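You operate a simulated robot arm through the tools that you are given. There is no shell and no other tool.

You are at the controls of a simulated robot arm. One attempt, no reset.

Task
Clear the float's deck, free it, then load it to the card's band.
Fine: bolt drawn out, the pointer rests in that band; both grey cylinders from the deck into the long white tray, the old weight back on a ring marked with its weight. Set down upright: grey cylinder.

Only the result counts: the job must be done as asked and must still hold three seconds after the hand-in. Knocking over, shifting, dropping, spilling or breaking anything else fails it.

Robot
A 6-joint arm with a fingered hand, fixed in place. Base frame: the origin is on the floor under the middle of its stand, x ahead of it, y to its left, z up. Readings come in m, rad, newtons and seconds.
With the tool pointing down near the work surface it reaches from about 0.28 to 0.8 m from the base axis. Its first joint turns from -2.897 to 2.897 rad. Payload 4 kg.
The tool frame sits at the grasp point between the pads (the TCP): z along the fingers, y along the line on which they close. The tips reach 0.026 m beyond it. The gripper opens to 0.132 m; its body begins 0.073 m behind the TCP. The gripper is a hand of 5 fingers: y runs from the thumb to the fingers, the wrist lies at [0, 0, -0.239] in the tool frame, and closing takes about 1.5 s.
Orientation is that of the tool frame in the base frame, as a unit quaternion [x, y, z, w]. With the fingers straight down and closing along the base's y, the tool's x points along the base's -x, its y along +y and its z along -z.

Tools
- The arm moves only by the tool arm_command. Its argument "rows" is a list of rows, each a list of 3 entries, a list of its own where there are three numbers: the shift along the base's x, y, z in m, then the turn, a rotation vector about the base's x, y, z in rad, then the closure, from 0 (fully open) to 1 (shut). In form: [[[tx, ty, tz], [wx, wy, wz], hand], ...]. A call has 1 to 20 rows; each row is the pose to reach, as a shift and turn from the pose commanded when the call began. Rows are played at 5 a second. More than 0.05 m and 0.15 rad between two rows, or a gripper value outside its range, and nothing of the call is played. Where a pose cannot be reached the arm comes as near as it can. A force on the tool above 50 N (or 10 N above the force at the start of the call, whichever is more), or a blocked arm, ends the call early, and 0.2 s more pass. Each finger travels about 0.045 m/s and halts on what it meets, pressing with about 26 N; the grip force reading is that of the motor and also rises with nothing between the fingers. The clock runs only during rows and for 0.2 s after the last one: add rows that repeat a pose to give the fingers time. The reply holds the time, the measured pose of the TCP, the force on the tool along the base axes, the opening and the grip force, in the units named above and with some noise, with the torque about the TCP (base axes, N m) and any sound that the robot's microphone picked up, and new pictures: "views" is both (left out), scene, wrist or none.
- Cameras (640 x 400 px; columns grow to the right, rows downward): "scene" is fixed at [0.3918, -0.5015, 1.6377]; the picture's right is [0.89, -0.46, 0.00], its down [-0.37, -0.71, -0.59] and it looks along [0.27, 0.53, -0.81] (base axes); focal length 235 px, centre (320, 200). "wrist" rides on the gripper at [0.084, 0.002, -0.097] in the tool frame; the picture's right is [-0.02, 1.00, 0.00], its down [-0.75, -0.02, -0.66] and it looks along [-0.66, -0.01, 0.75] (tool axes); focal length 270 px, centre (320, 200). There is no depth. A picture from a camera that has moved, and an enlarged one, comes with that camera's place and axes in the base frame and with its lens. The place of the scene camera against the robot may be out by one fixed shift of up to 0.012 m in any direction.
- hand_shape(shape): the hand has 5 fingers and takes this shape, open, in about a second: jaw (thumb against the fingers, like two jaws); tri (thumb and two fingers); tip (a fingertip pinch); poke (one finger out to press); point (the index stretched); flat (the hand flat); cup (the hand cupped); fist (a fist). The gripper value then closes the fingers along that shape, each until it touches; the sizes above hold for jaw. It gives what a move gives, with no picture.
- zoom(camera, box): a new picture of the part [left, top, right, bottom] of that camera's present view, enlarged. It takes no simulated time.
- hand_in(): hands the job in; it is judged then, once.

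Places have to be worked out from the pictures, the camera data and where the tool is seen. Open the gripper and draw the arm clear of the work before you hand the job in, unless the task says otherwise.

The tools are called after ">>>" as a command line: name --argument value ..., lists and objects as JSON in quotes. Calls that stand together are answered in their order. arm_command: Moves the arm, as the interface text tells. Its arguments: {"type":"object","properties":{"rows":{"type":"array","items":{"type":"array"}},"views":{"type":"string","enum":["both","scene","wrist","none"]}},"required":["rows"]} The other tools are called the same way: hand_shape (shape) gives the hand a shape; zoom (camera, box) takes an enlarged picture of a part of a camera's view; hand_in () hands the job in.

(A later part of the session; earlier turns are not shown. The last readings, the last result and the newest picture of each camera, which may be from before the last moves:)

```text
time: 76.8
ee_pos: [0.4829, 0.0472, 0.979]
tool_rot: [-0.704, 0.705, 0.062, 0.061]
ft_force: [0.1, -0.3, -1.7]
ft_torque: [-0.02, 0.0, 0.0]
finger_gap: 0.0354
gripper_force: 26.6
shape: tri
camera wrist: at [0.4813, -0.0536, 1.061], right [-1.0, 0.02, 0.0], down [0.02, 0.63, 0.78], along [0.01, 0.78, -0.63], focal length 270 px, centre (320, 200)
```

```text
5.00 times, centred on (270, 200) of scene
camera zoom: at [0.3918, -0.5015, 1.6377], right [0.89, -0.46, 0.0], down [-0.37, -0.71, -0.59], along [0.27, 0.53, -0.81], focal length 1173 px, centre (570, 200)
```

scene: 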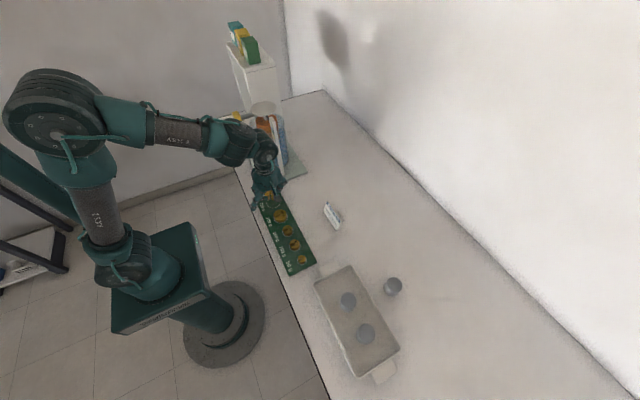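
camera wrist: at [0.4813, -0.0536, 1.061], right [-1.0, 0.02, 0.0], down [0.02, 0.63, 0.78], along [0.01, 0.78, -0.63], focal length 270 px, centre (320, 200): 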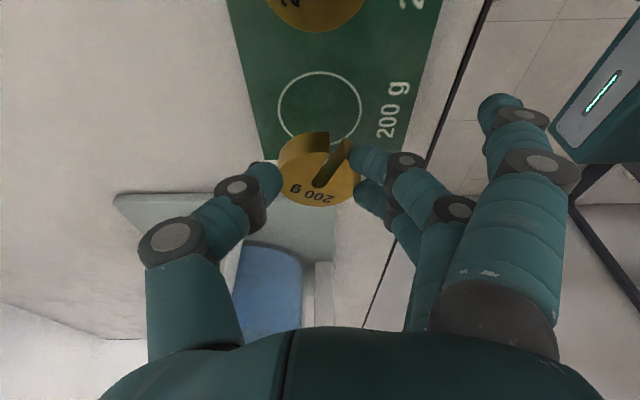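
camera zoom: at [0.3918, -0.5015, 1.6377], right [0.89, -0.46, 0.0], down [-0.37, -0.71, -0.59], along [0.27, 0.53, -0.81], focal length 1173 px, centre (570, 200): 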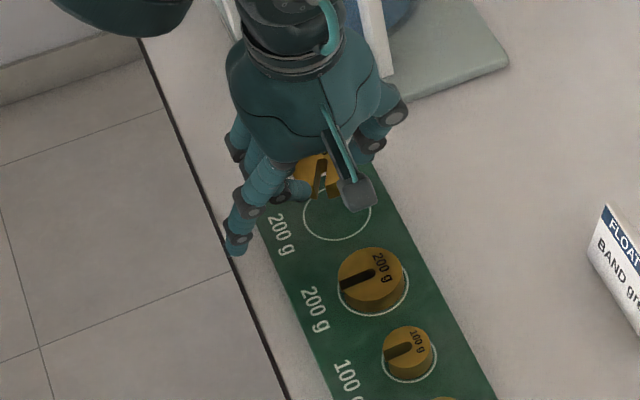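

The disc hangs nearly over the ring. I lower to TCP z≈0.955 and compare the disc's edge with the ring line.

>>> arm_command --rows '[[[-0.0005, -0.001, -0.01], [0, 0, 0], 1], [[-0.0005, -0.002, -0.018], [0, 0, 0], 1], [[-0.0005, -0.002, -0.023], [0, 0, 0], 1], [[-0.0005, -0.002, -0.023], [0, 0, 0], 1]]' --views "both"

>>> zoom --camera "wrist" --box '[220, 70, 420, 230]'

>>> zoom --camera "scene" --box '[240, 180, 300, 230]'

```text
time: 77.8
ee_pos: [0.4831, 0.0449, 0.9564]
tool_rot: [-0.704, 0.705, 0.063, 0.061]
ft_force: [-0.4, 0.1, -2.1]
ft_torque: [-0.03, 0.0, 0.0]
finger_gap: 0.0353
gripper_force: 26.2
shape: tri
camera wrist: at [0.4805, -0.0559, 1.0388], right [-1.0, 0.02, 0.0], down [0.02, 0.63, 0.78], along [0.01, 0.78, -0.63], focal length 270 px, centre (320, 200)
```

scene: 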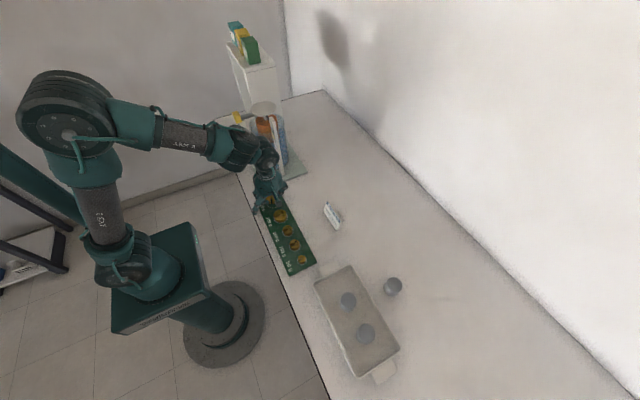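
wrist: 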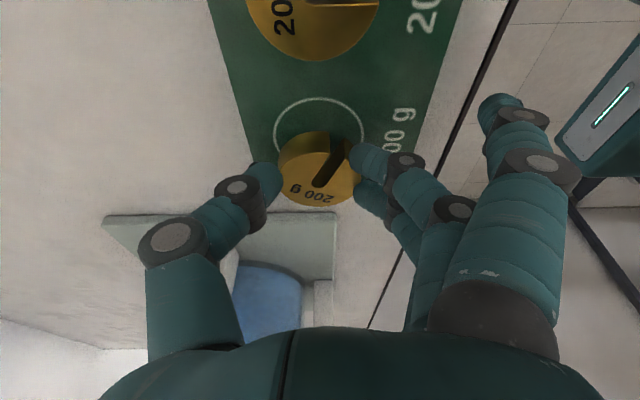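

```text
2.50 times, centred on (320, 150) of wrist
camera zoom: at [0.4805, -0.0559, 1.0388], right [-1.0, 0.02, 0.0], down [0.02, 0.63, 0.78], along [0.01, 0.78, -0.63], focal length 676 px, centre (320, 325)
```

zoom: 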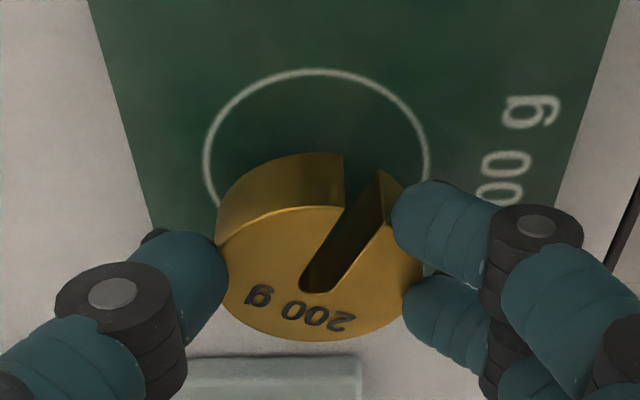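

```text
8.00 times, centred on (270, 205) of scene
camera zoom: at [0.3918, -0.5015, 1.6377], right [0.89, -0.46, 0.0], down [-0.37, -0.71, -0.59], along [0.27, 0.53, -0.81], focal length 1877 px, centre (720, 160)
```

zoom: 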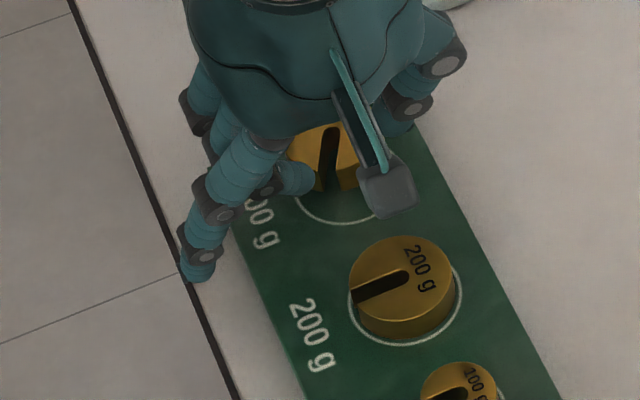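

The disc sits within ~3 mm of the ring's centre. I shift 2.5 mm toward −y and lower stepwise to contact.

>>> arm_command --rows '[[[0.0005, -0.0025, -0.004], [0, 0, 0], 1], [[0.0005, -0.0025, -0.009], [0, 0, 0], 1], [[0.0005, -0.0025, -0.009], [0, 0, 0], 1]]' --views "none"

>>> arm_command --rows '[[[0, 0, -0.0015], [0, 0, 0], 1], [[0, 0, -0.003], [0, 0, 0], 1], [[0, 0, -0.003], [0, 0, 0], 1]]' --views "wrist"

>>> zoom --camera "wrist" --box '[220, 70, 420, 230]'

```text
time: 78.6
ee_pos: [0.4823, 0.0409, 0.948]
tool_rot: [0.705, -0.704, -0.063, -0.06]
ft_force: [-0.3, 0.6, -0.6]
ft_torque: [0.07, 0.0, 0.04]
finger_gap: 0.0353
gripper_force: 25.9
shape: tri
```

```text
time: 79.4
ee_pos: [0.4834, 0.0419, 0.9458]
tool_rot: [-0.704, 0.705, 0.062, 0.062]
ft_force: [-0.5, -5.8, 15.4]
ft_torque: [-0.03, 0.07, 0.06]
finger_gap: 0.0357
gripper_force: 26.3
shape: tri
camera wrist: at [0.4808, -0.0586, 1.0277], right [-1.0, 0.02, 0.0], down [0.02, 0.63, 0.78], along [0.02, 0.78, -0.63], focal length 270 px, centre (320, 200)
```

wrist: 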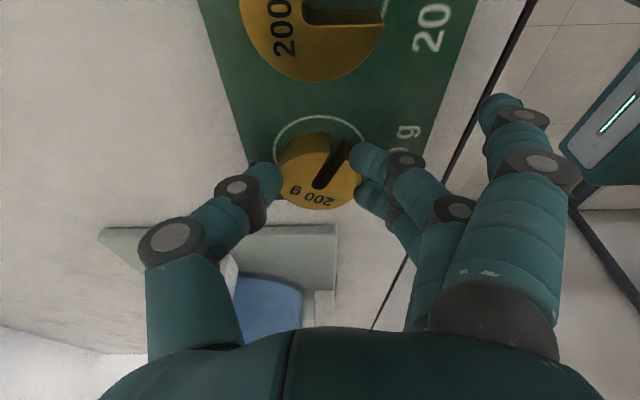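

```text
2.50 times, centred on (320, 150) of wrist
camera zoom: at [0.4808, -0.0586, 1.0277], right [-1.0, 0.02, 0.0], down [0.02, 0.63, 0.78], along [0.02, 0.78, -0.63], focal length 676 px, centre (320, 325)
```

zoom: 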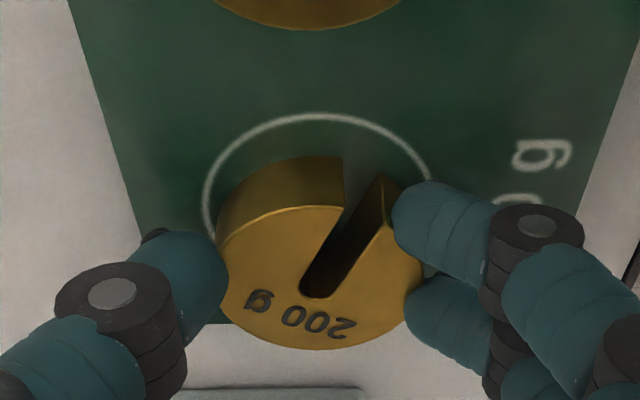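

Contact, but the ring line shows a wider gap on the near side, so the disc is ~5 mm too far toward +y. I lift 4 mm, shift −6 mm in y, trim the tilt ~2.5°, and check again.

>>> arm_command --rows '[[[0, 0, 0.004], [0, 0, 0], 1], [[0, -0.003, 0.004], [0.022, 0, 0], 1], [[0, -0.006, 0.004], [0.045, 0, 0], 1], [[0, -0.006, 0.003], [0.045, 0, 0], 1], [[0, -0.006, 0.003], [0.045, 0, 0], 1]]' --views "both"

>>> zoom --camera "wrist" --box '[220, 70, 420, 230]'

>>> zoom --camera "scene" --box '[240, 180, 300, 230]'

```text
time: 80.6
ee_pos: [0.4833, 0.0356, 0.9497]
tool_rot: [-0.703, 0.703, 0.077, 0.077]
ft_force: [0.7, -2.8, 8.5]
ft_torque: [0.06, 0.12, 0.06]
finger_gap: 0.0344
gripper_force: 25.7
shape: tri
camera wrist: at [0.4812, -0.0688, 1.0264], right [-1.0, 0.02, 0.0], down [0.02, 0.59, 0.81], along [0.02, 0.81, -0.59], focal length 270 px, centre (320, 200)
```

scene: 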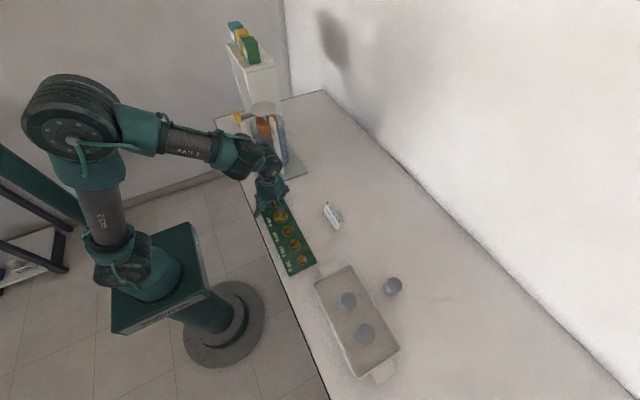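
wrist: 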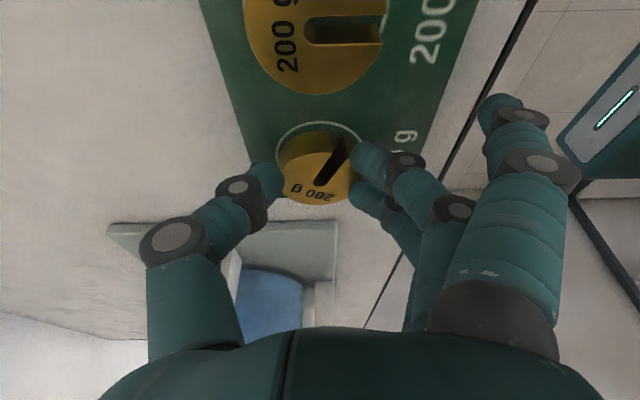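

```text
2.50 times, centred on (320, 150) of wrist
camera zoom: at [0.4812, -0.0688, 1.0264], right [-1.0, 0.02, 0.0], down [0.02, 0.59, 0.81], along [0.02, 0.81, -0.59], focal length 676 px, centre (320, 325)
```

zoom: 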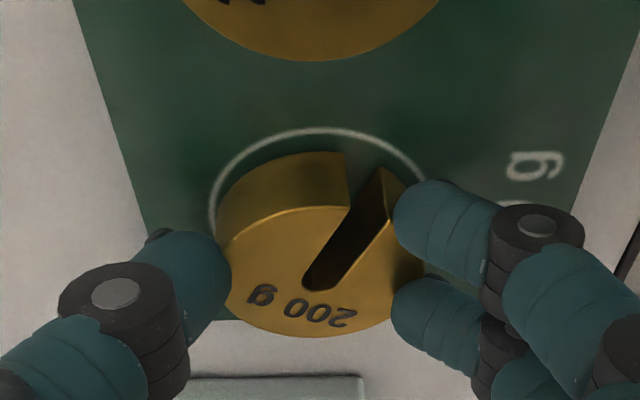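

```text
8.00 times, centred on (270, 205) of scene
camera zoom: at [0.3918, -0.5015, 1.6377], right [0.89, -0.46, 0.0], down [-0.37, -0.71, -0.59], along [0.27, 0.53, -0.81], focal length 1877 px, centre (720, 160)
```

zoom: 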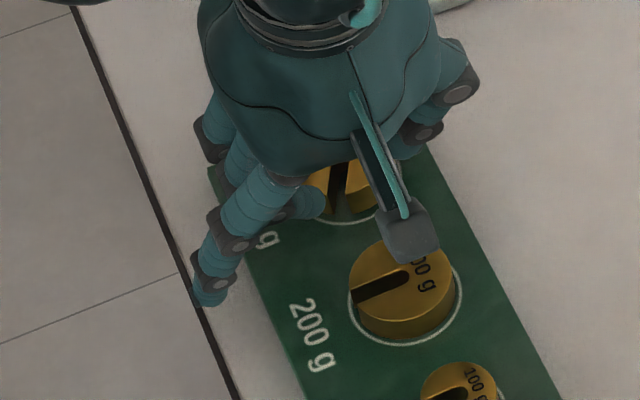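

The near gap is now ~3.4 mm — centred in the ring — and the disc looks level, in light contact. I open the fingers gently.

>>> arm_command --rows '[[[0, 0, 0.0005], [0, 0, 0], 0.9], [[0, 0, 0.0005], [0, 0, 0], 0.75], [[0, 0, 0.0005], [0, 0, 0], 0.65], [[0, 0, 0.0005], [0, 0, 0], 0.55], [[0, 0, 0.0005], [0, 0, 0], 0.5], [[0, 0, 0.0005], [0, 0, 0], 0.5]]' --views "both"

>>> zoom --camera "wrist" --box '[220, 70, 420, 230]'

```text
time: 82.0
ee_pos: [0.4825, 0.0369, 0.9501]
tool_rot: [-0.702, 0.703, 0.078, 0.077]
ft_force: [-0.2, -0.1, 0.3]
ft_torque: [0.02, 0.02, 0.01]
finger_gap: 0.0651
gripper_force: 0.0
shape: tri
camera wrist: at [0.4807, -0.0684, 1.027], right [-1.0, 0.02, 0.01], down [0.02, 0.59, 0.81], along [0.01, 0.81, -0.59], focal length 270 px, centre (320, 200)
```

scene: 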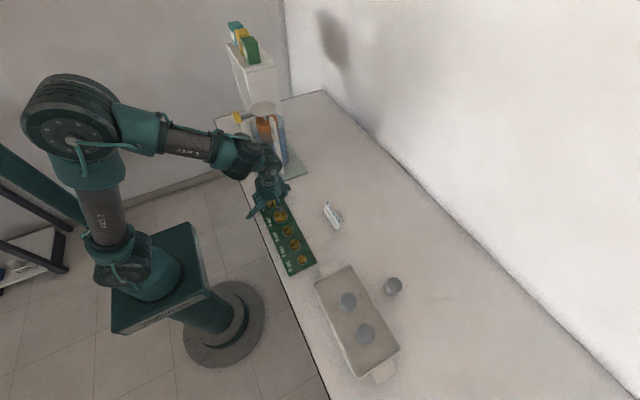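
wrist: 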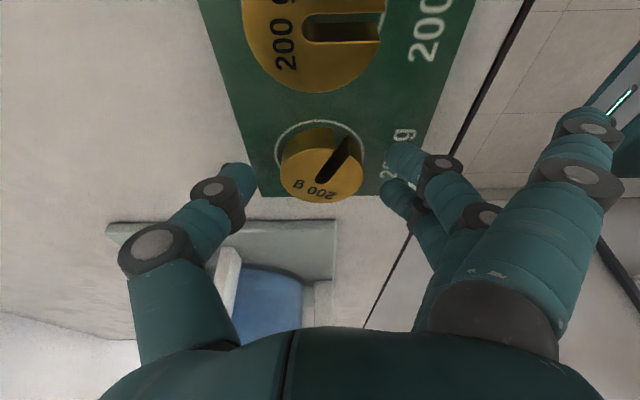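

```text
2.50 times, centred on (320, 150) of wrist
camera zoom: at [0.4807, -0.0684, 1.027], right [-1.0, 0.02, 0.01], down [0.02, 0.59, 0.81], along [0.01, 0.81, -0.59], focal length 676 px, centre (320, 325)
```

zoom: 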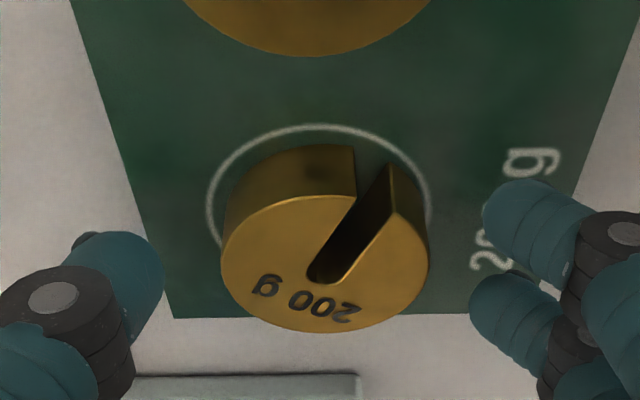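

The weight sits flat and centred in the empty 200 g ring. I withdraw straight up, then level the tool.

>>> arm_command --rows '[[[0, 0, 0.015], [0, 0, 0], 0.5], [[0, 0, 0.04], [0, 0, 0], 0.5], [[0, 0, 0.08], [0, 0, 0], 0.4], [[-0.01, 0.0, 0.12], [-0.073, 0, 0], 0.3], [[-0.03, 0.01, 0.16], [-0.146, 0, 0], 0.3], [[-0.05, 0.02, 0.2], [-0.219, 0, 0], 0.3], [[-0.07, 0.03, 0.24], [-0.219, 0, 0], 0.3], [[-0.08, 0.04, 0.28], [-0.219, 0, 0], 0.3], [[-0.08, 0.05, 0.3], [-0.219, 0, 0], 0.3], [[-0.08, 0.05, 0.3], [-0.219, 0, 0], 0.3]]' --views "both"

>>> zoom --camera "scene" --box '[240, 180, 320, 280]'

>>> zoom --camera "wrist" --box '[200, 0, 440, 200]'

```text
time: 84.2
ee_pos: [0.4027, 0.087, 1.2494]
tool_rot: [-0.706, 0.708, 0.0, 0.001]
ft_force: [0.7, -0.4, 0.2]
ft_torque: [0.01, 0.0, 0.04]
finger_gap: 0.0923
gripper_force: 0.1
shape: tri
camera wrist: at [0.4008, 0.002, 1.3482], right [-1.0, 0.02, 0.0], down [0.02, 0.75, 0.66], along [0.01, 0.66, -0.75], focal length 270 px, centre (320, 200)
```

scene: 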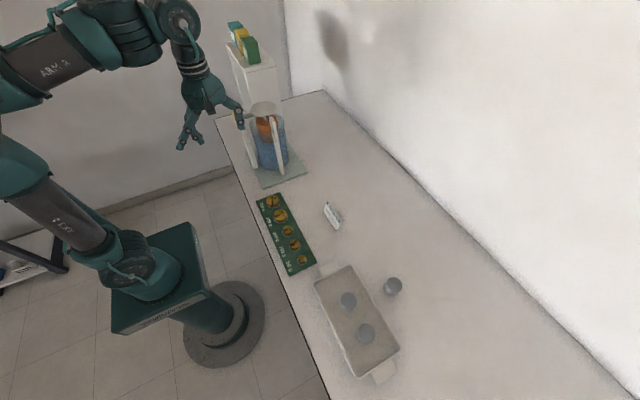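
wrist: 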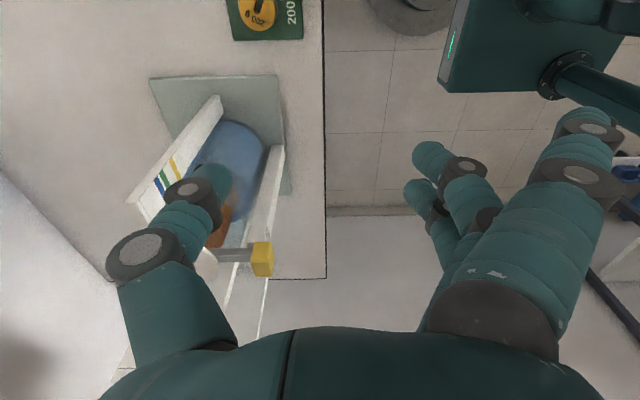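

```text
4.00 times, centred on (280, 230) of scene
camera zoom: at [0.3918, -0.5015, 1.6377], right [0.89, -0.46, 0.0], down [-0.37, -0.71, -0.59], along [0.27, 0.53, -0.81], focal length 939 px, centre (480, 80)
```

zoom: 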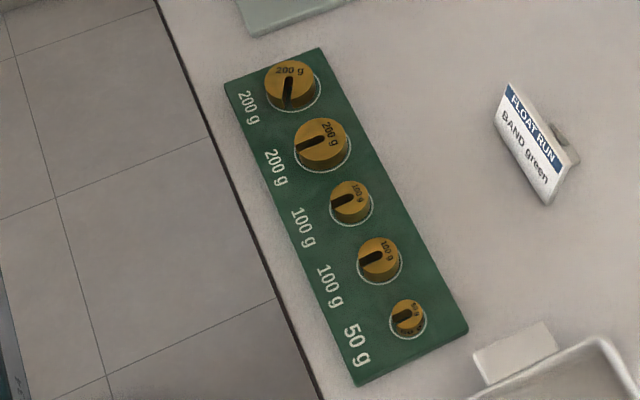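

```text
2.00 times, centred on (320, 100) of wrist
camera zoom: at [0.4008, 0.002, 1.3482], right [-1.0, 0.02, 0.0], down [0.02, 0.75, 0.66], along [0.01, 0.66, -0.75], focal length 541 px, centre (320, 400)
```

zoom: 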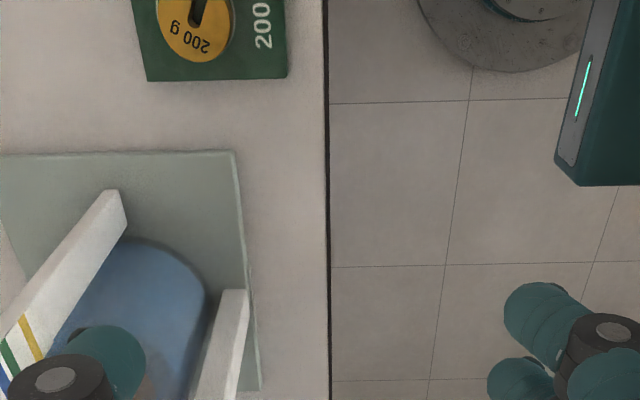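

The board looks right: both 200 g weights on their rings. Knob now measures ≈ x 0.457–0.483, y≈0.252, z≈1.149–1.178. I yaw to φ=0 (closing along y) near (0.40, 0.21, 1.28) for a look at the bolt from above.

>>> arm_command --rows '[[[0, 0.01, 0.005], [0, 0, -0.143], 0.3], [[0, 0.02, 0.01], [0, 0, -0.286], 0.3], [[0, 0.03, 0.015], [0, 0, -0.428], 0.3], [[0, 0.045, 0.02], [0, 0, -0.571], 0.3], [[0, 0.06, 0.025], [0, 0, -0.714], 0.3], [[0, 0.075, 0.03], [0, 0, -0.857], 0.3], [[0, 0.085, 0.03], [0, 0, -1.0], 0.3], [[0, 0.095, 0.03], [0, 0, -1.142], 0.3], [[0, 0.105, 0.03], [0, 0, -1.285], 0.3], [[0, 0.115, 0.03], [0, 0, -1.428], 0.3], [[0, 0.123, 0.03], [0, 0, -1.5708], 0.3], [[0, 0.123, 0.03], [0, 0, -1.5708], 0.3]]' --views "both"

>>> zoom --camera "wrist" --box '[240, 120, 460, 320]'

```text
time: 86.8
ee_pos: [0.4035, 0.2081, 1.2798]
tool_rot: [0.001, 1.0, 0.0, -0.001]
ft_force: [0.6, -0.2, 0.0]
ft_torque: [0.0, 0.01, 0.03]
finger_gap: 0.0919
gripper_force: 0.1
shape: tri
camera wrist: at [0.3191, 0.2104, 1.3776], right [0.02, 1.0, 0.0], down [0.75, -0.02, 0.66], along [0.66, -0.02, -0.75], focal length 270 px, centre (320, 200)
```

scene: 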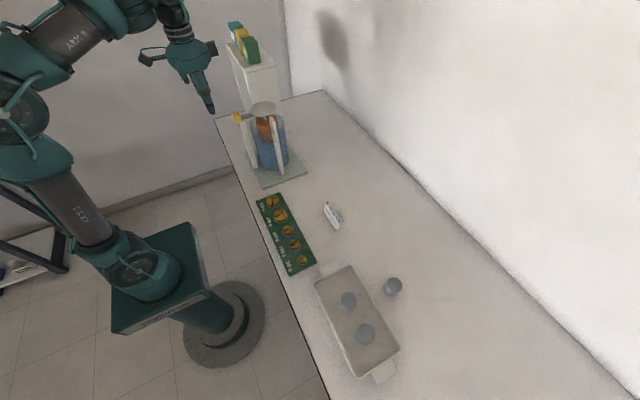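
wrist: 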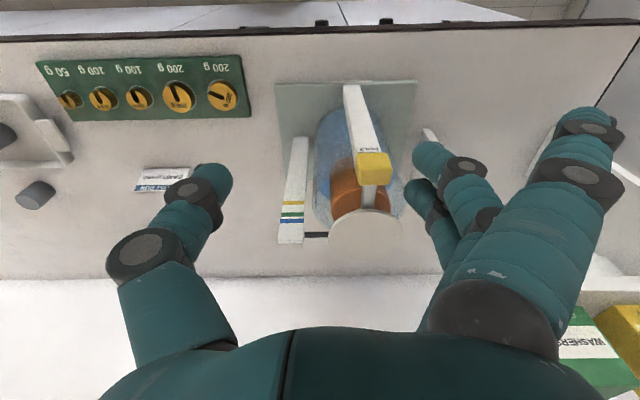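

```text
2.00 times, centred on (350, 220) of wrist
camera zoom: at [0.3191, 0.2104, 1.3776], right [0.02, 1.0, 0.0], down [0.75, -0.02, 0.66], along [0.66, -0.02, -0.75], focal length 541 px, centre (260, 160)
```

zoom: 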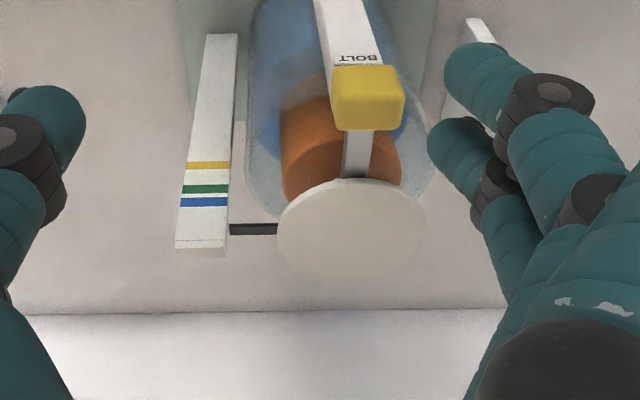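

Clear view: the knob spans about x 0.459–0.479, y 0.241–0.273, z 1.149–1.179, in line with the deck centre (0.5624, 0.2576). I come down around it with TCP ≈ (0.464, 0.2575, 1.178).

>>> arm_command --rows '[[[0.02, 0.0165, -0.005], [0, 0, 0], 0.3], [[0.04, 0.033, -0.01], [0, 0, 0], 0.3], [[0.0605, 0.0494, -0.02], [0, 0, 0], 0.3], [[0.0605, 0.0494, -0.05], [0, 0, 0], 0.3], [[0.0605, 0.0494, -0.08], [0, 0, 0], 0.3], [[0.0605, 0.0494, -0.1], [0, 0, 0], 0.3], [[0.0605, 0.0494, -0.1], [0, 0, 0], 0.3]]' --views "both"

>>> zoom --camera "wrist" --box '[200, 60, 440, 260]'

>>> zoom --camera "scene" --box '[200, 60, 290, 140]'

```text
time: 88.4
ee_pos: [0.4633, 0.2581, 1.1788]
tool_rot: [0.001, 1.0, 0.0, 0.001]
ft_force: [-0.6, -0.1, 0.4]
ft_torque: [0.01, 0.03, 0.0]
finger_gap: 0.0919
gripper_force: 0.1
shape: tri
camera wrist: at [0.3791, 0.2585, 1.2765], right [0.02, 1.0, 0.0], down [0.75, -0.02, 0.66], along [0.66, -0.01, -0.75], focal length 270 px, centre (320, 200)
```

scene: 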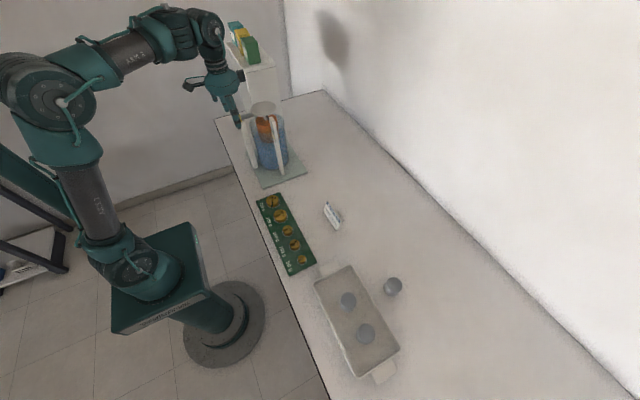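
wrist: 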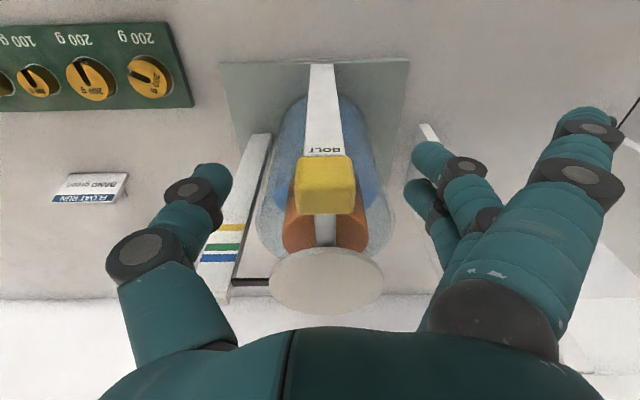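

```text
2.00 times, centred on (320, 160) of wrist
camera zoom: at [0.3791, 0.2585, 1.2765], right [0.02, 1.0, 0.0], down [0.75, -0.02, 0.66], along [0.66, -0.01, -0.75], focal length 541 px, centre (320, 280)
```

zoom: 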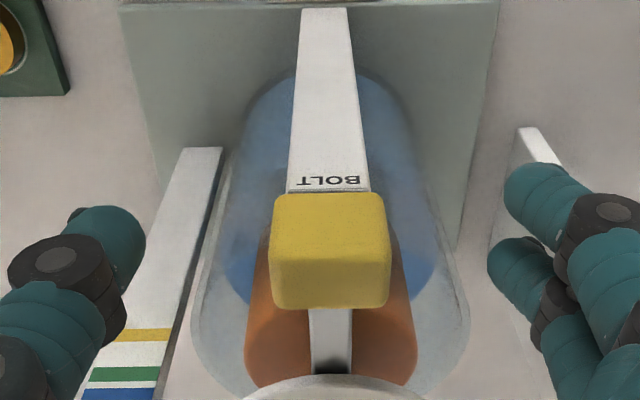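

```text
5.00 times, centred on (245, 100) of scene
camera zoom: at [0.3918, -0.5015, 1.6377], right [0.89, -0.46, 0.0], down [-0.37, -0.71, -0.59], along [0.27, 0.53, -0.81], focal length 1173 px, centre (695, 700)
```

zoom: 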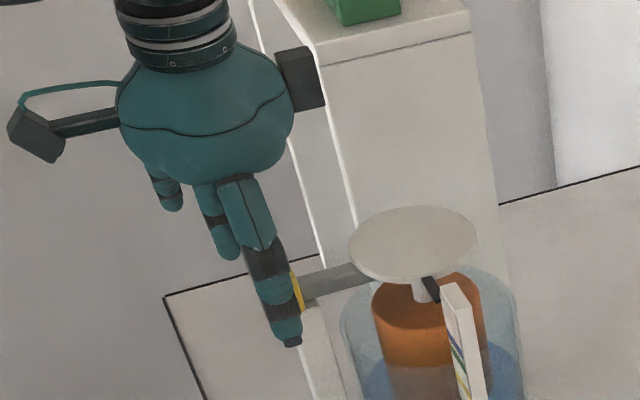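

The knob is ~3 mm to the finger side. I shift 3 mm, go 4 mm lower and close on it.

>>> arm_command --rows '[[[0.001, 0.003, -0.004], [0, 0, 0], 0.3], [[0.001, 0.003, -0.004], [0, 0, 0], 0.45], [[0.001, 0.003, -0.004], [0, 0, 0], 0.6], [[0.001, 0.003, -0.004], [0, 0, 0], 0.75], [[0.001, 0.003, -0.004], [0, 0, 0], 0.9], [[0.001, 0.003, -0.004], [0, 0, 0], 1], [[0.001, 0.003, -0.004], [0, 0, 0], 1], [[0.001, 0.003, -0.004], [0, 0, 0], 1]]' --views "both"

>>> zoom --camera "wrist" --box '[200, 60, 440, 260]'

>>> zoom --camera "scene" --box '[200, 60, 290, 140]'

```text
time: 90.2
ee_pos: [0.4641, 0.2607, 1.175]
tool_rot: [0.002, 1.0, 0.0, -0.001]
ft_force: [0.9, -7.4, -3.0]
ft_torque: [-0.07, -0.01, 0.15]
finger_gap: 0.0158
gripper_force: 25.8
shape: tri
camera wrist: at [0.3793, 0.2617, 1.273], right [0.02, 1.0, 0.0], down [0.75, -0.02, 0.66], along [0.66, -0.02, -0.75], focal length 270 px, centre (320, 200)
```

scene: 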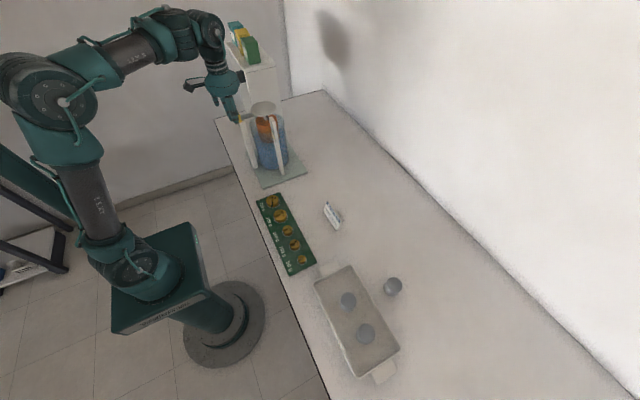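
wrist: 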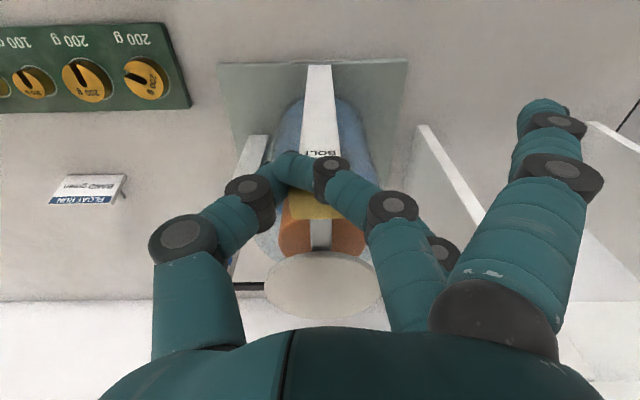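

```text
2.00 times, centred on (320, 160) of wrist
camera zoom: at [0.3793, 0.2617, 1.273], right [0.02, 1.0, 0.0], down [0.75, -0.02, 0.66], along [0.66, -0.02, -0.75], focal length 541 px, centre (320, 280)
```

zoom: 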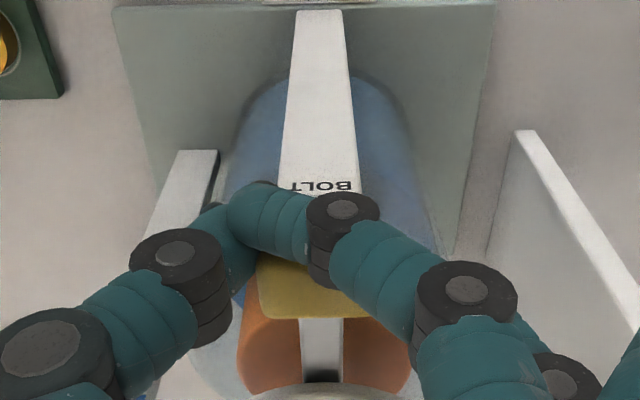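

```text
5.00 times, centred on (245, 100) of scene
camera zoom: at [0.3918, -0.5015, 1.6377], right [0.89, -0.46, 0.0], down [-0.37, -0.71, -0.59], along [0.27, 0.53, -0.81], focal length 1173 px, centre (695, 700)
```

zoom: 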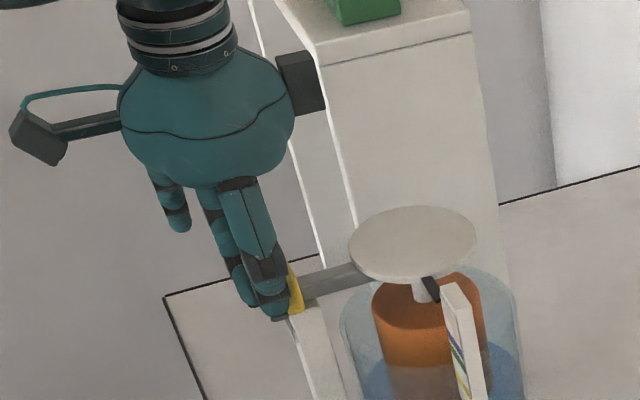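

The thumb and the inner finger hold the knob's sides while the other finger crosses in front. I try a gentle pull of 1.5 cm toward −x and watch the force.

>>> arm_command --rows '[[[-0.004, 0, 0], [0, 0, 0], 1], [[-0.008, 0, 0], [0, 0, 0], 1], [[-0.012, 0, 0], [0, 0, 0], 1], [[-0.015, 0, 0], [0, 0, 0], 1], [[-0.015, 0, 0], [0, 0, 0], 1]]' --views "both"

>>> zoom --camera "scene" --box '[200, 60, 290, 140]'

>>> zoom --camera "wrist" --box '[200, 60, 440, 300]'

```text
time: 91.4
ee_pos: [0.448, 0.2608, 1.1762]
tool_rot: [0.001, 1.0, 0.0, 0.0]
ft_force: [1.1, -7.3, -6.6]
ft_torque: [-0.03, 0.03, 0.13]
finger_gap: 0.016
gripper_force: 25.8
shape: tri
camera wrist: at [0.3642, 0.2615, 1.2733], right [0.02, 1.0, 0.0], down [0.75, -0.02, 0.66], along [0.66, -0.01, -0.75], focal length 270 px, centre (320, 200)
```

scene: 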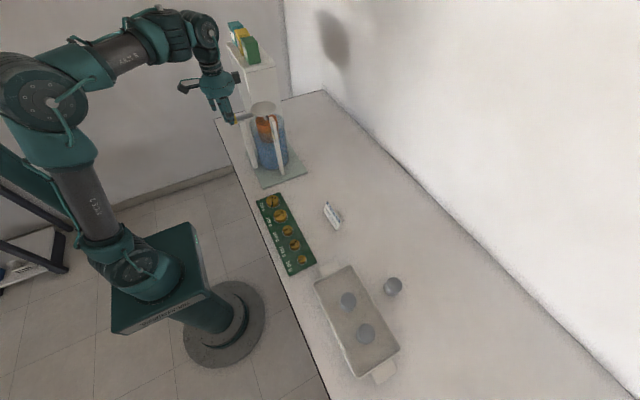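
wrist: 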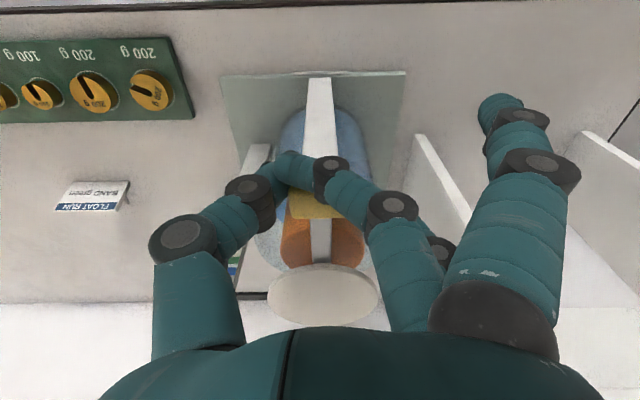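

```text
5.00 times, centred on (245, 100) of scene
camera zoom: at [0.3918, -0.5015, 1.6377], right [0.89, -0.46, 0.0], down [-0.37, -0.71, -0.59], along [0.27, 0.53, -0.81], focal length 1173 px, centre (695, 700)
```

zoom: 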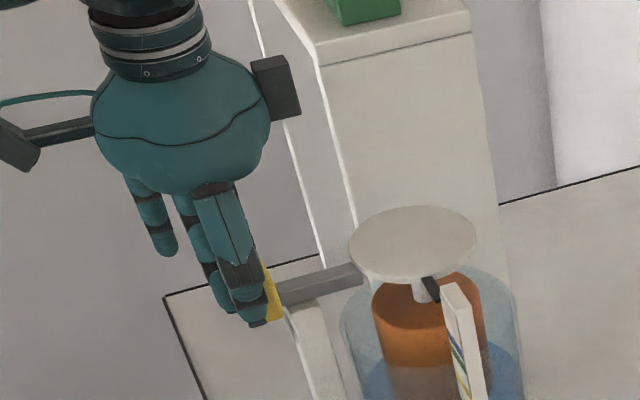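

```text
1.67 times, centred on (320, 180) of wrist
camera zoom: at [0.3642, 0.2615, 1.2733], right [0.02, 1.0, 0.0], down [0.75, -0.02, 0.66], along [0.66, -0.01, -0.75], focal length 450 px, centre (320, 233)
```

zoom: 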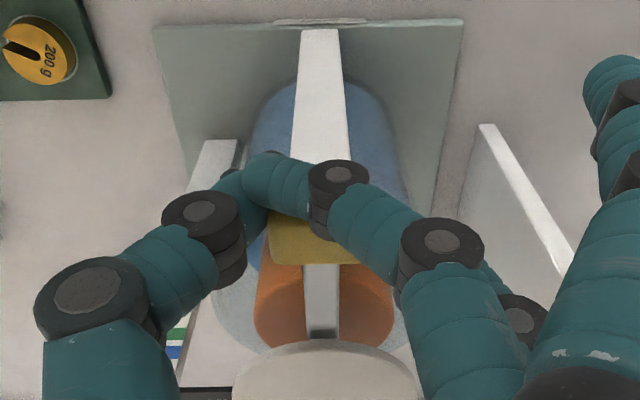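

The bolt slides out with the hand at little force. I keep pulling another 3 cm and watch the deck.

>>> arm_command --rows '[[[-0.006, 0, 0], [0, 0, 0], 1], [[-0.012, 0, 0], [0, 0, 0], 1], [[-0.018, 0, 0], [0, 0, 0], 1], [[-0.024, 0, 0], [0, 0, 0], 1], [[-0.03, 0, 0], [0, 0, 0], 1], [[-0.03, 0, 0], [0, 0, 0], 1]]' --views "both"

>>> zoom --camera "scene" --box '[200, 60, 290, 140]'

>>> zoom --camera "wrist" --box '[200, 60, 440, 340]'

```text
time: 92.8
ee_pos: [0.4186, 0.2615, 1.1757]
tool_rot: [0.0, 1.0, 0.0, -0.001]
ft_force: [-1.3, -0.6, 0.1]
ft_torque: [0.03, 0.0, 0.02]
finger_gap: 0.0077
gripper_force: 25.7
shape: tri
camera wrist: at [0.3337, 0.2629, 1.2734], right [0.02, 1.0, 0.0], down [0.75, -0.02, 0.66], along [0.66, -0.01, -0.75], focal length 270 px, centre (320, 200)
```

scene: 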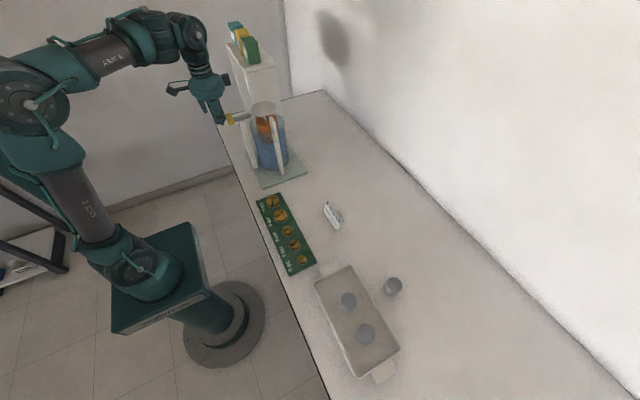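
wrist: 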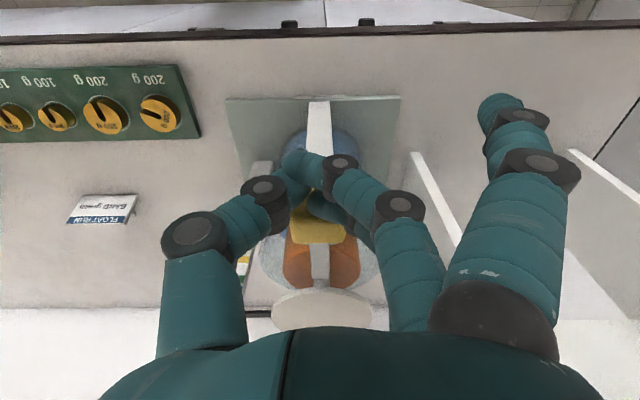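

```text
5.00 times, centred on (245, 100) of scene
camera zoom: at [0.3918, -0.5015, 1.6377], right [0.89, -0.46, 0.0], down [-0.37, -0.71, -0.59], along [0.27, 0.53, -0.81], focal length 1173 px, centre (695, 700)
```

zoom: 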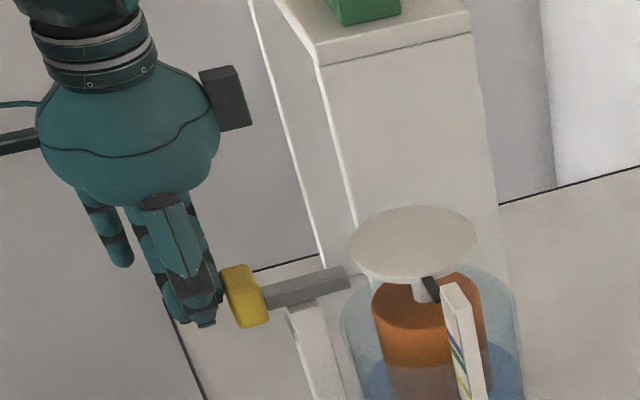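

```text
1.43 times, centred on (320, 200) of wrist
camera zoom: at [0.3337, 0.2629, 1.2734], right [0.02, 1.0, 0.0], down [0.75, -0.02, 0.66], along [0.66, -0.01, -0.75], focal length 386 px, centre (320, 200)
```

zoom: 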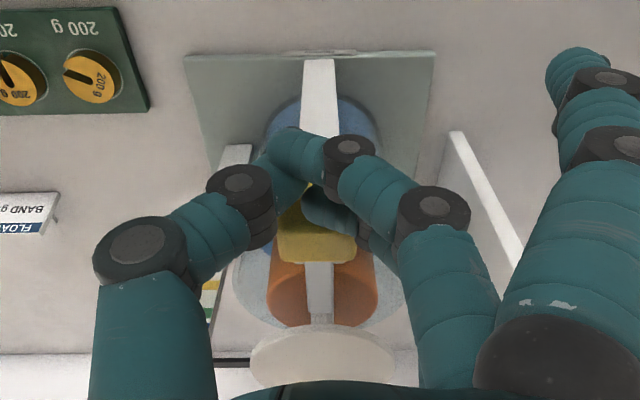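

The grip slipped off after the bolt came out ~2.7 cm. I open, raise 7 cm and look at the bolt's and deck's state.

>>> arm_command --rows '[[[-0.005, 0, 0.0], [0, 0, 0], 0.7], [[-0.005, 0, 0.0], [0, 0, 0], 0.4], [[-0.005, 0, 0.02], [0, 0, 0], 0.3], [[-0.005, 0, 0.05], [0, 0, 0], 0.3], [[-0.005, -0.01, 0.08], [0, 0, 0], 0.3], [[-0.005, -0.02, 0.1], [0, 0, 0], 0.3], [[-0.005, -0.02, 0.1], [0, 0, 0], 0.3]]' --views "both"

>>> zoom --camera "wrist" --box '[220, 110, 460, 310]'

>>> zoom --camera "scene" --box '[210, 80, 310, 160]'

```text
time: 94.4
ee_pos: [0.4165, 0.241, 1.2756]
tool_rot: [0.0, 1.0, 0.0, 0.0]
ft_force: [1.3, 0.8, -0.6]
ft_torque: [0.03, 0.0, -0.02]
finger_gap: 0.0919
gripper_force: 0.0
shape: tri
camera wrist: at [0.332, 0.2421, 1.3747], right [0.02, 1.0, 0.0], down [0.75, -0.02, 0.66], along [0.66, -0.01, -0.75], focal length 270 px, centre (320, 200)
```

scene: 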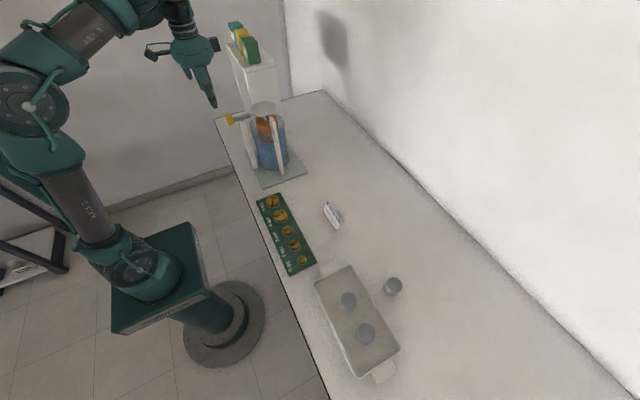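
wrist: 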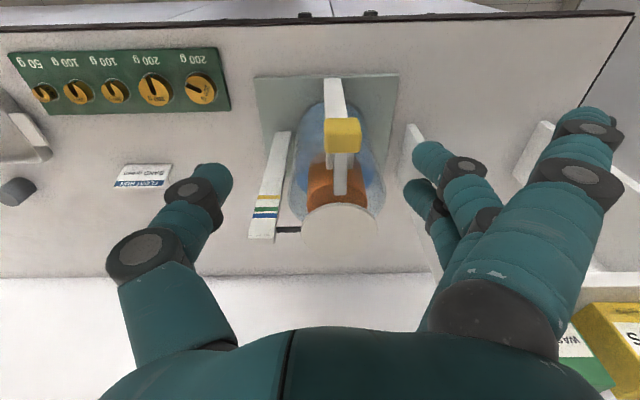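

```text
2.00 times, centred on (340, 210) of wrist
camera zoom: at [0.332, 0.2421, 1.3747], right [0.02, 1.0, 0.0], down [0.75, -0.02, 0.66], along [0.66, -0.01, -0.75], focal length 541 px, centre (280, 180)
```

zoom: 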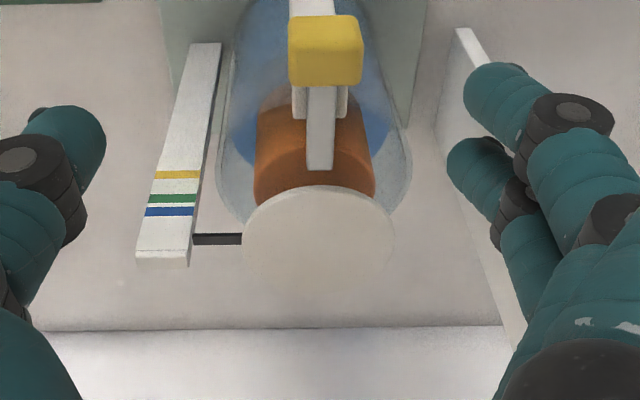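

```text
5.00 times, centred on (260, 120) of scene
camera zoom: at [0.3918, -0.5015, 1.6377], right [0.89, -0.46, 0.0], down [-0.37, -0.71, -0.59], along [0.27, 0.53, -0.81], focal length 1173 px, centre (620, 600)
```

zoom: 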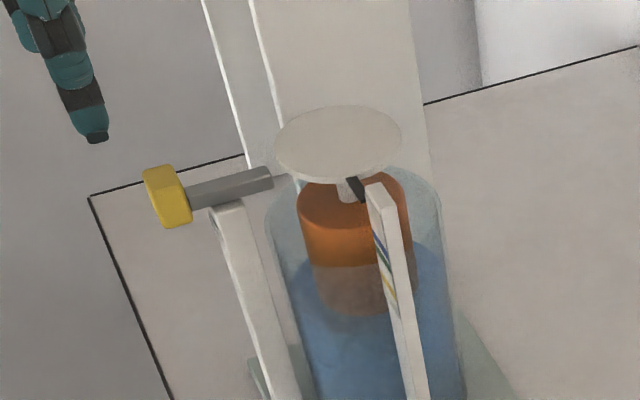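

The bolt's tip is now clear of the deck's edge (drawn ~2.4 cm). To draw it out more surely I re-grip a bit further in (+x), so one finger hooks behind the knob.

>>> arm_command --rows '[[[0.015, 0.01, -0.01], [0, 0, 0], 0.3], [[0.031, 0.0185, -0.025], [0, 0, 0], 0.3], [[0.031, 0.0185, -0.05], [0, 0, 0], 0.3], [[0.031, 0.0185, -0.08], [0, 0, 0], 0.3], [[0.031, 0.0185, -0.1], [0, 0, 0], 0.3], [[0.031, 0.0185, -0.1], [0, 0, 0], 0.45], [[0.031, 0.0185, -0.1], [0, 0, 0], 0.6], [[0.031, 0.0185, -0.1], [0, 0, 0], 0.75], [[0.031, 0.0185, -0.1], [0, 0, 0], 0.9], [[0.031, 0.0185, -0.1], [0, 0, 0], 1], [[0.031, 0.0185, -0.1], [0, 0, 0], 1], [[0.031, 0.0185, -0.1], [0, 0, 0], 1]]' --views "both"

>>> zoom --camera "wrist" --box '[200, 80, 440, 300]'

>>> zoom --camera "scene" --box '[200, 60, 290, 140]'

```text
time: 97.0
ee_pos: [0.4474, 0.2583, 1.1756]
tool_rot: [0.0, 1.0, 0.0, 0.0]
ft_force: [-0.6, 0.9, -1.9]
ft_torque: [0.07, 0.01, 0.0]
finger_gap: 0.0263
gripper_force: 26.1
shape: tri
camera wrist: at [0.3625, 0.2596, 1.2728], right [0.02, 1.0, 0.0], down [0.75, -0.02, 0.66], along [0.66, -0.01, -0.75], focal length 270 px, centre (320, 200)
```

scene: 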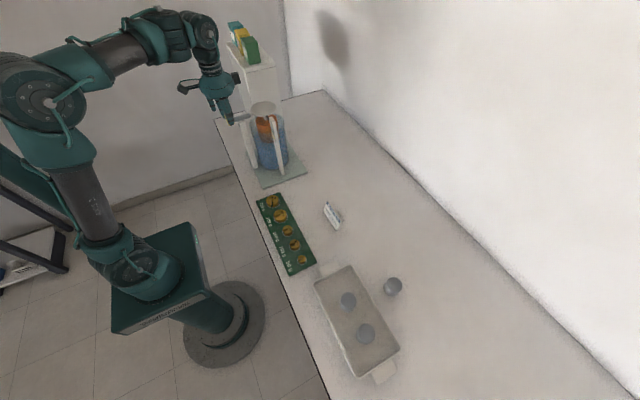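
wrist: 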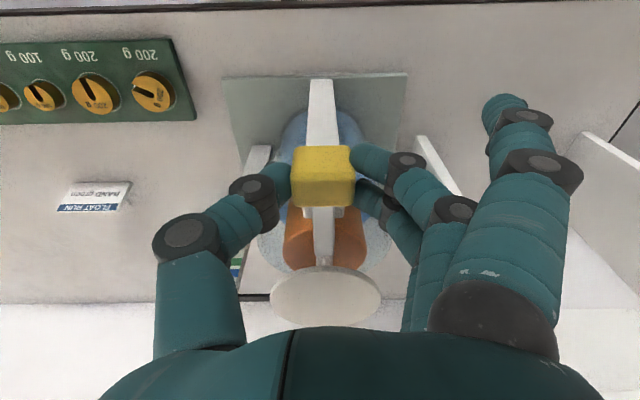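

```text
1.82 times, centred on (320, 190) of wrist
camera zoom: at [0.3625, 0.2596, 1.2728], right [0.02, 1.0, 0.0], down [0.75, -0.02, 0.66], along [0.66, -0.01, -0.75], focal length 491 px, centre (320, 218)
```

zoom: 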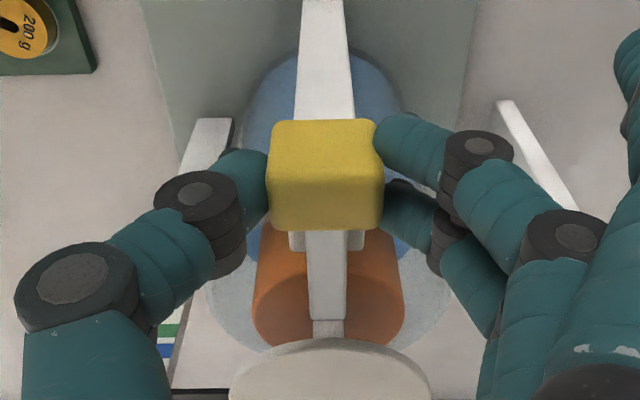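

```text
5.00 times, centred on (245, 100) of scene
camera zoom: at [0.3918, -0.5015, 1.6377], right [0.89, -0.46, 0.0], down [-0.37, -0.71, -0.59], along [0.27, 0.53, -0.81], focal length 1173 px, centre (695, 700)
```

zoom: 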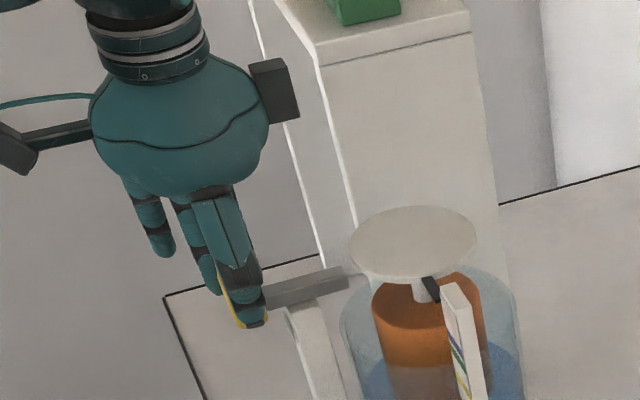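

Now a proper grip: thumb and both fingers on the knob's sides. I pull gently another 1.5 cm and watch the force.

>>> arm_command --rows '[[[-0.003, 0, 0], [0, 0, 0], 1], [[-0.006, 0, 0], [0, 0, 0], 1], [[-0.009, 0, 0], [0, 0, 0], 1], [[-0.012, 0, 0], [0, 0, 0], 1], [[-0.015, 0, 0], [0, 0, 0], 1], [[-0.015, 0, 0], [0, 0, 0], 1]]' --views "both"

>>> zoom --camera "wrist" --box '[200, 80, 440, 300]'

>>> zoom --camera "scene" --box '[200, 60, 290, 140]'

```text
time: 98.4
ee_pos: [0.4296, 0.2588, 1.1765]
tool_rot: [0.0, 1.0, -0.001, -0.001]
ft_force: [-1.4, -6.0, -1.5]
ft_torque: [-0.02, -0.01, -0.31]
finger_gap: 0.0207
gripper_force: 26.2
shape: tri
camera wrist: at [0.3457, 0.2594, 1.2739], right [0.02, 1.0, 0.0], down [0.75, -0.02, 0.66], along [0.66, -0.01, -0.75], focal length 270 px, centre (320, 200)
```

scene: 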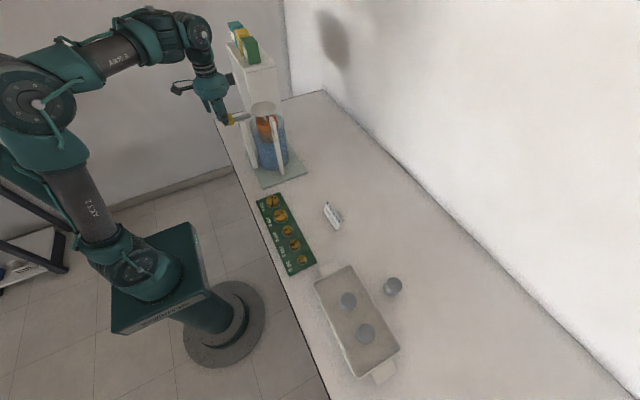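
wrist: 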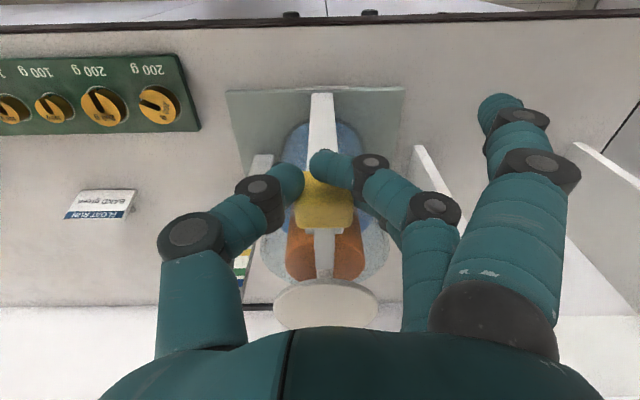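

```text
1.82 times, centred on (320, 190) of wrist
camera zoom: at [0.3457, 0.2594, 1.2739], right [0.02, 1.0, 0.0], down [0.75, -0.02, 0.66], along [0.66, -0.01, -0.75], focal length 491 px, centre (320, 218)
```

zoom: 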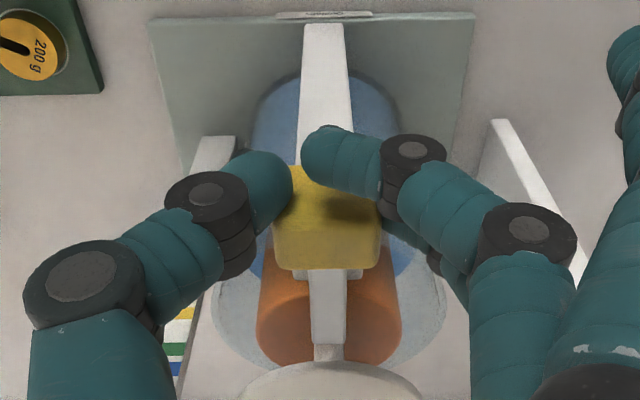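

```text
5.00 times, centred on (245, 100) of scene
camera zoom: at [0.3918, -0.5015, 1.6377], right [0.89, -0.46, 0.0], down [-0.37, -0.71, -0.59], along [0.27, 0.53, -0.81], focal length 1173 px, centre (695, 700)
```

zoom: 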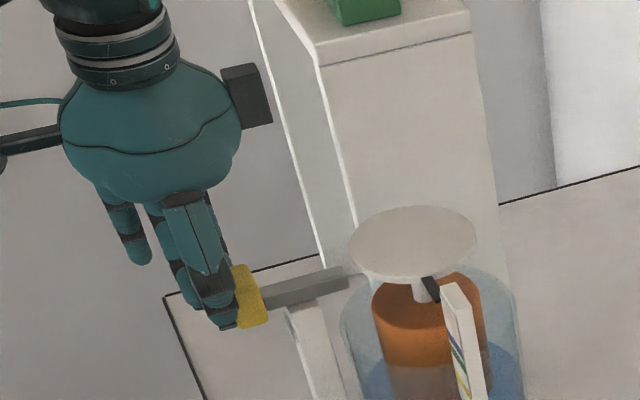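

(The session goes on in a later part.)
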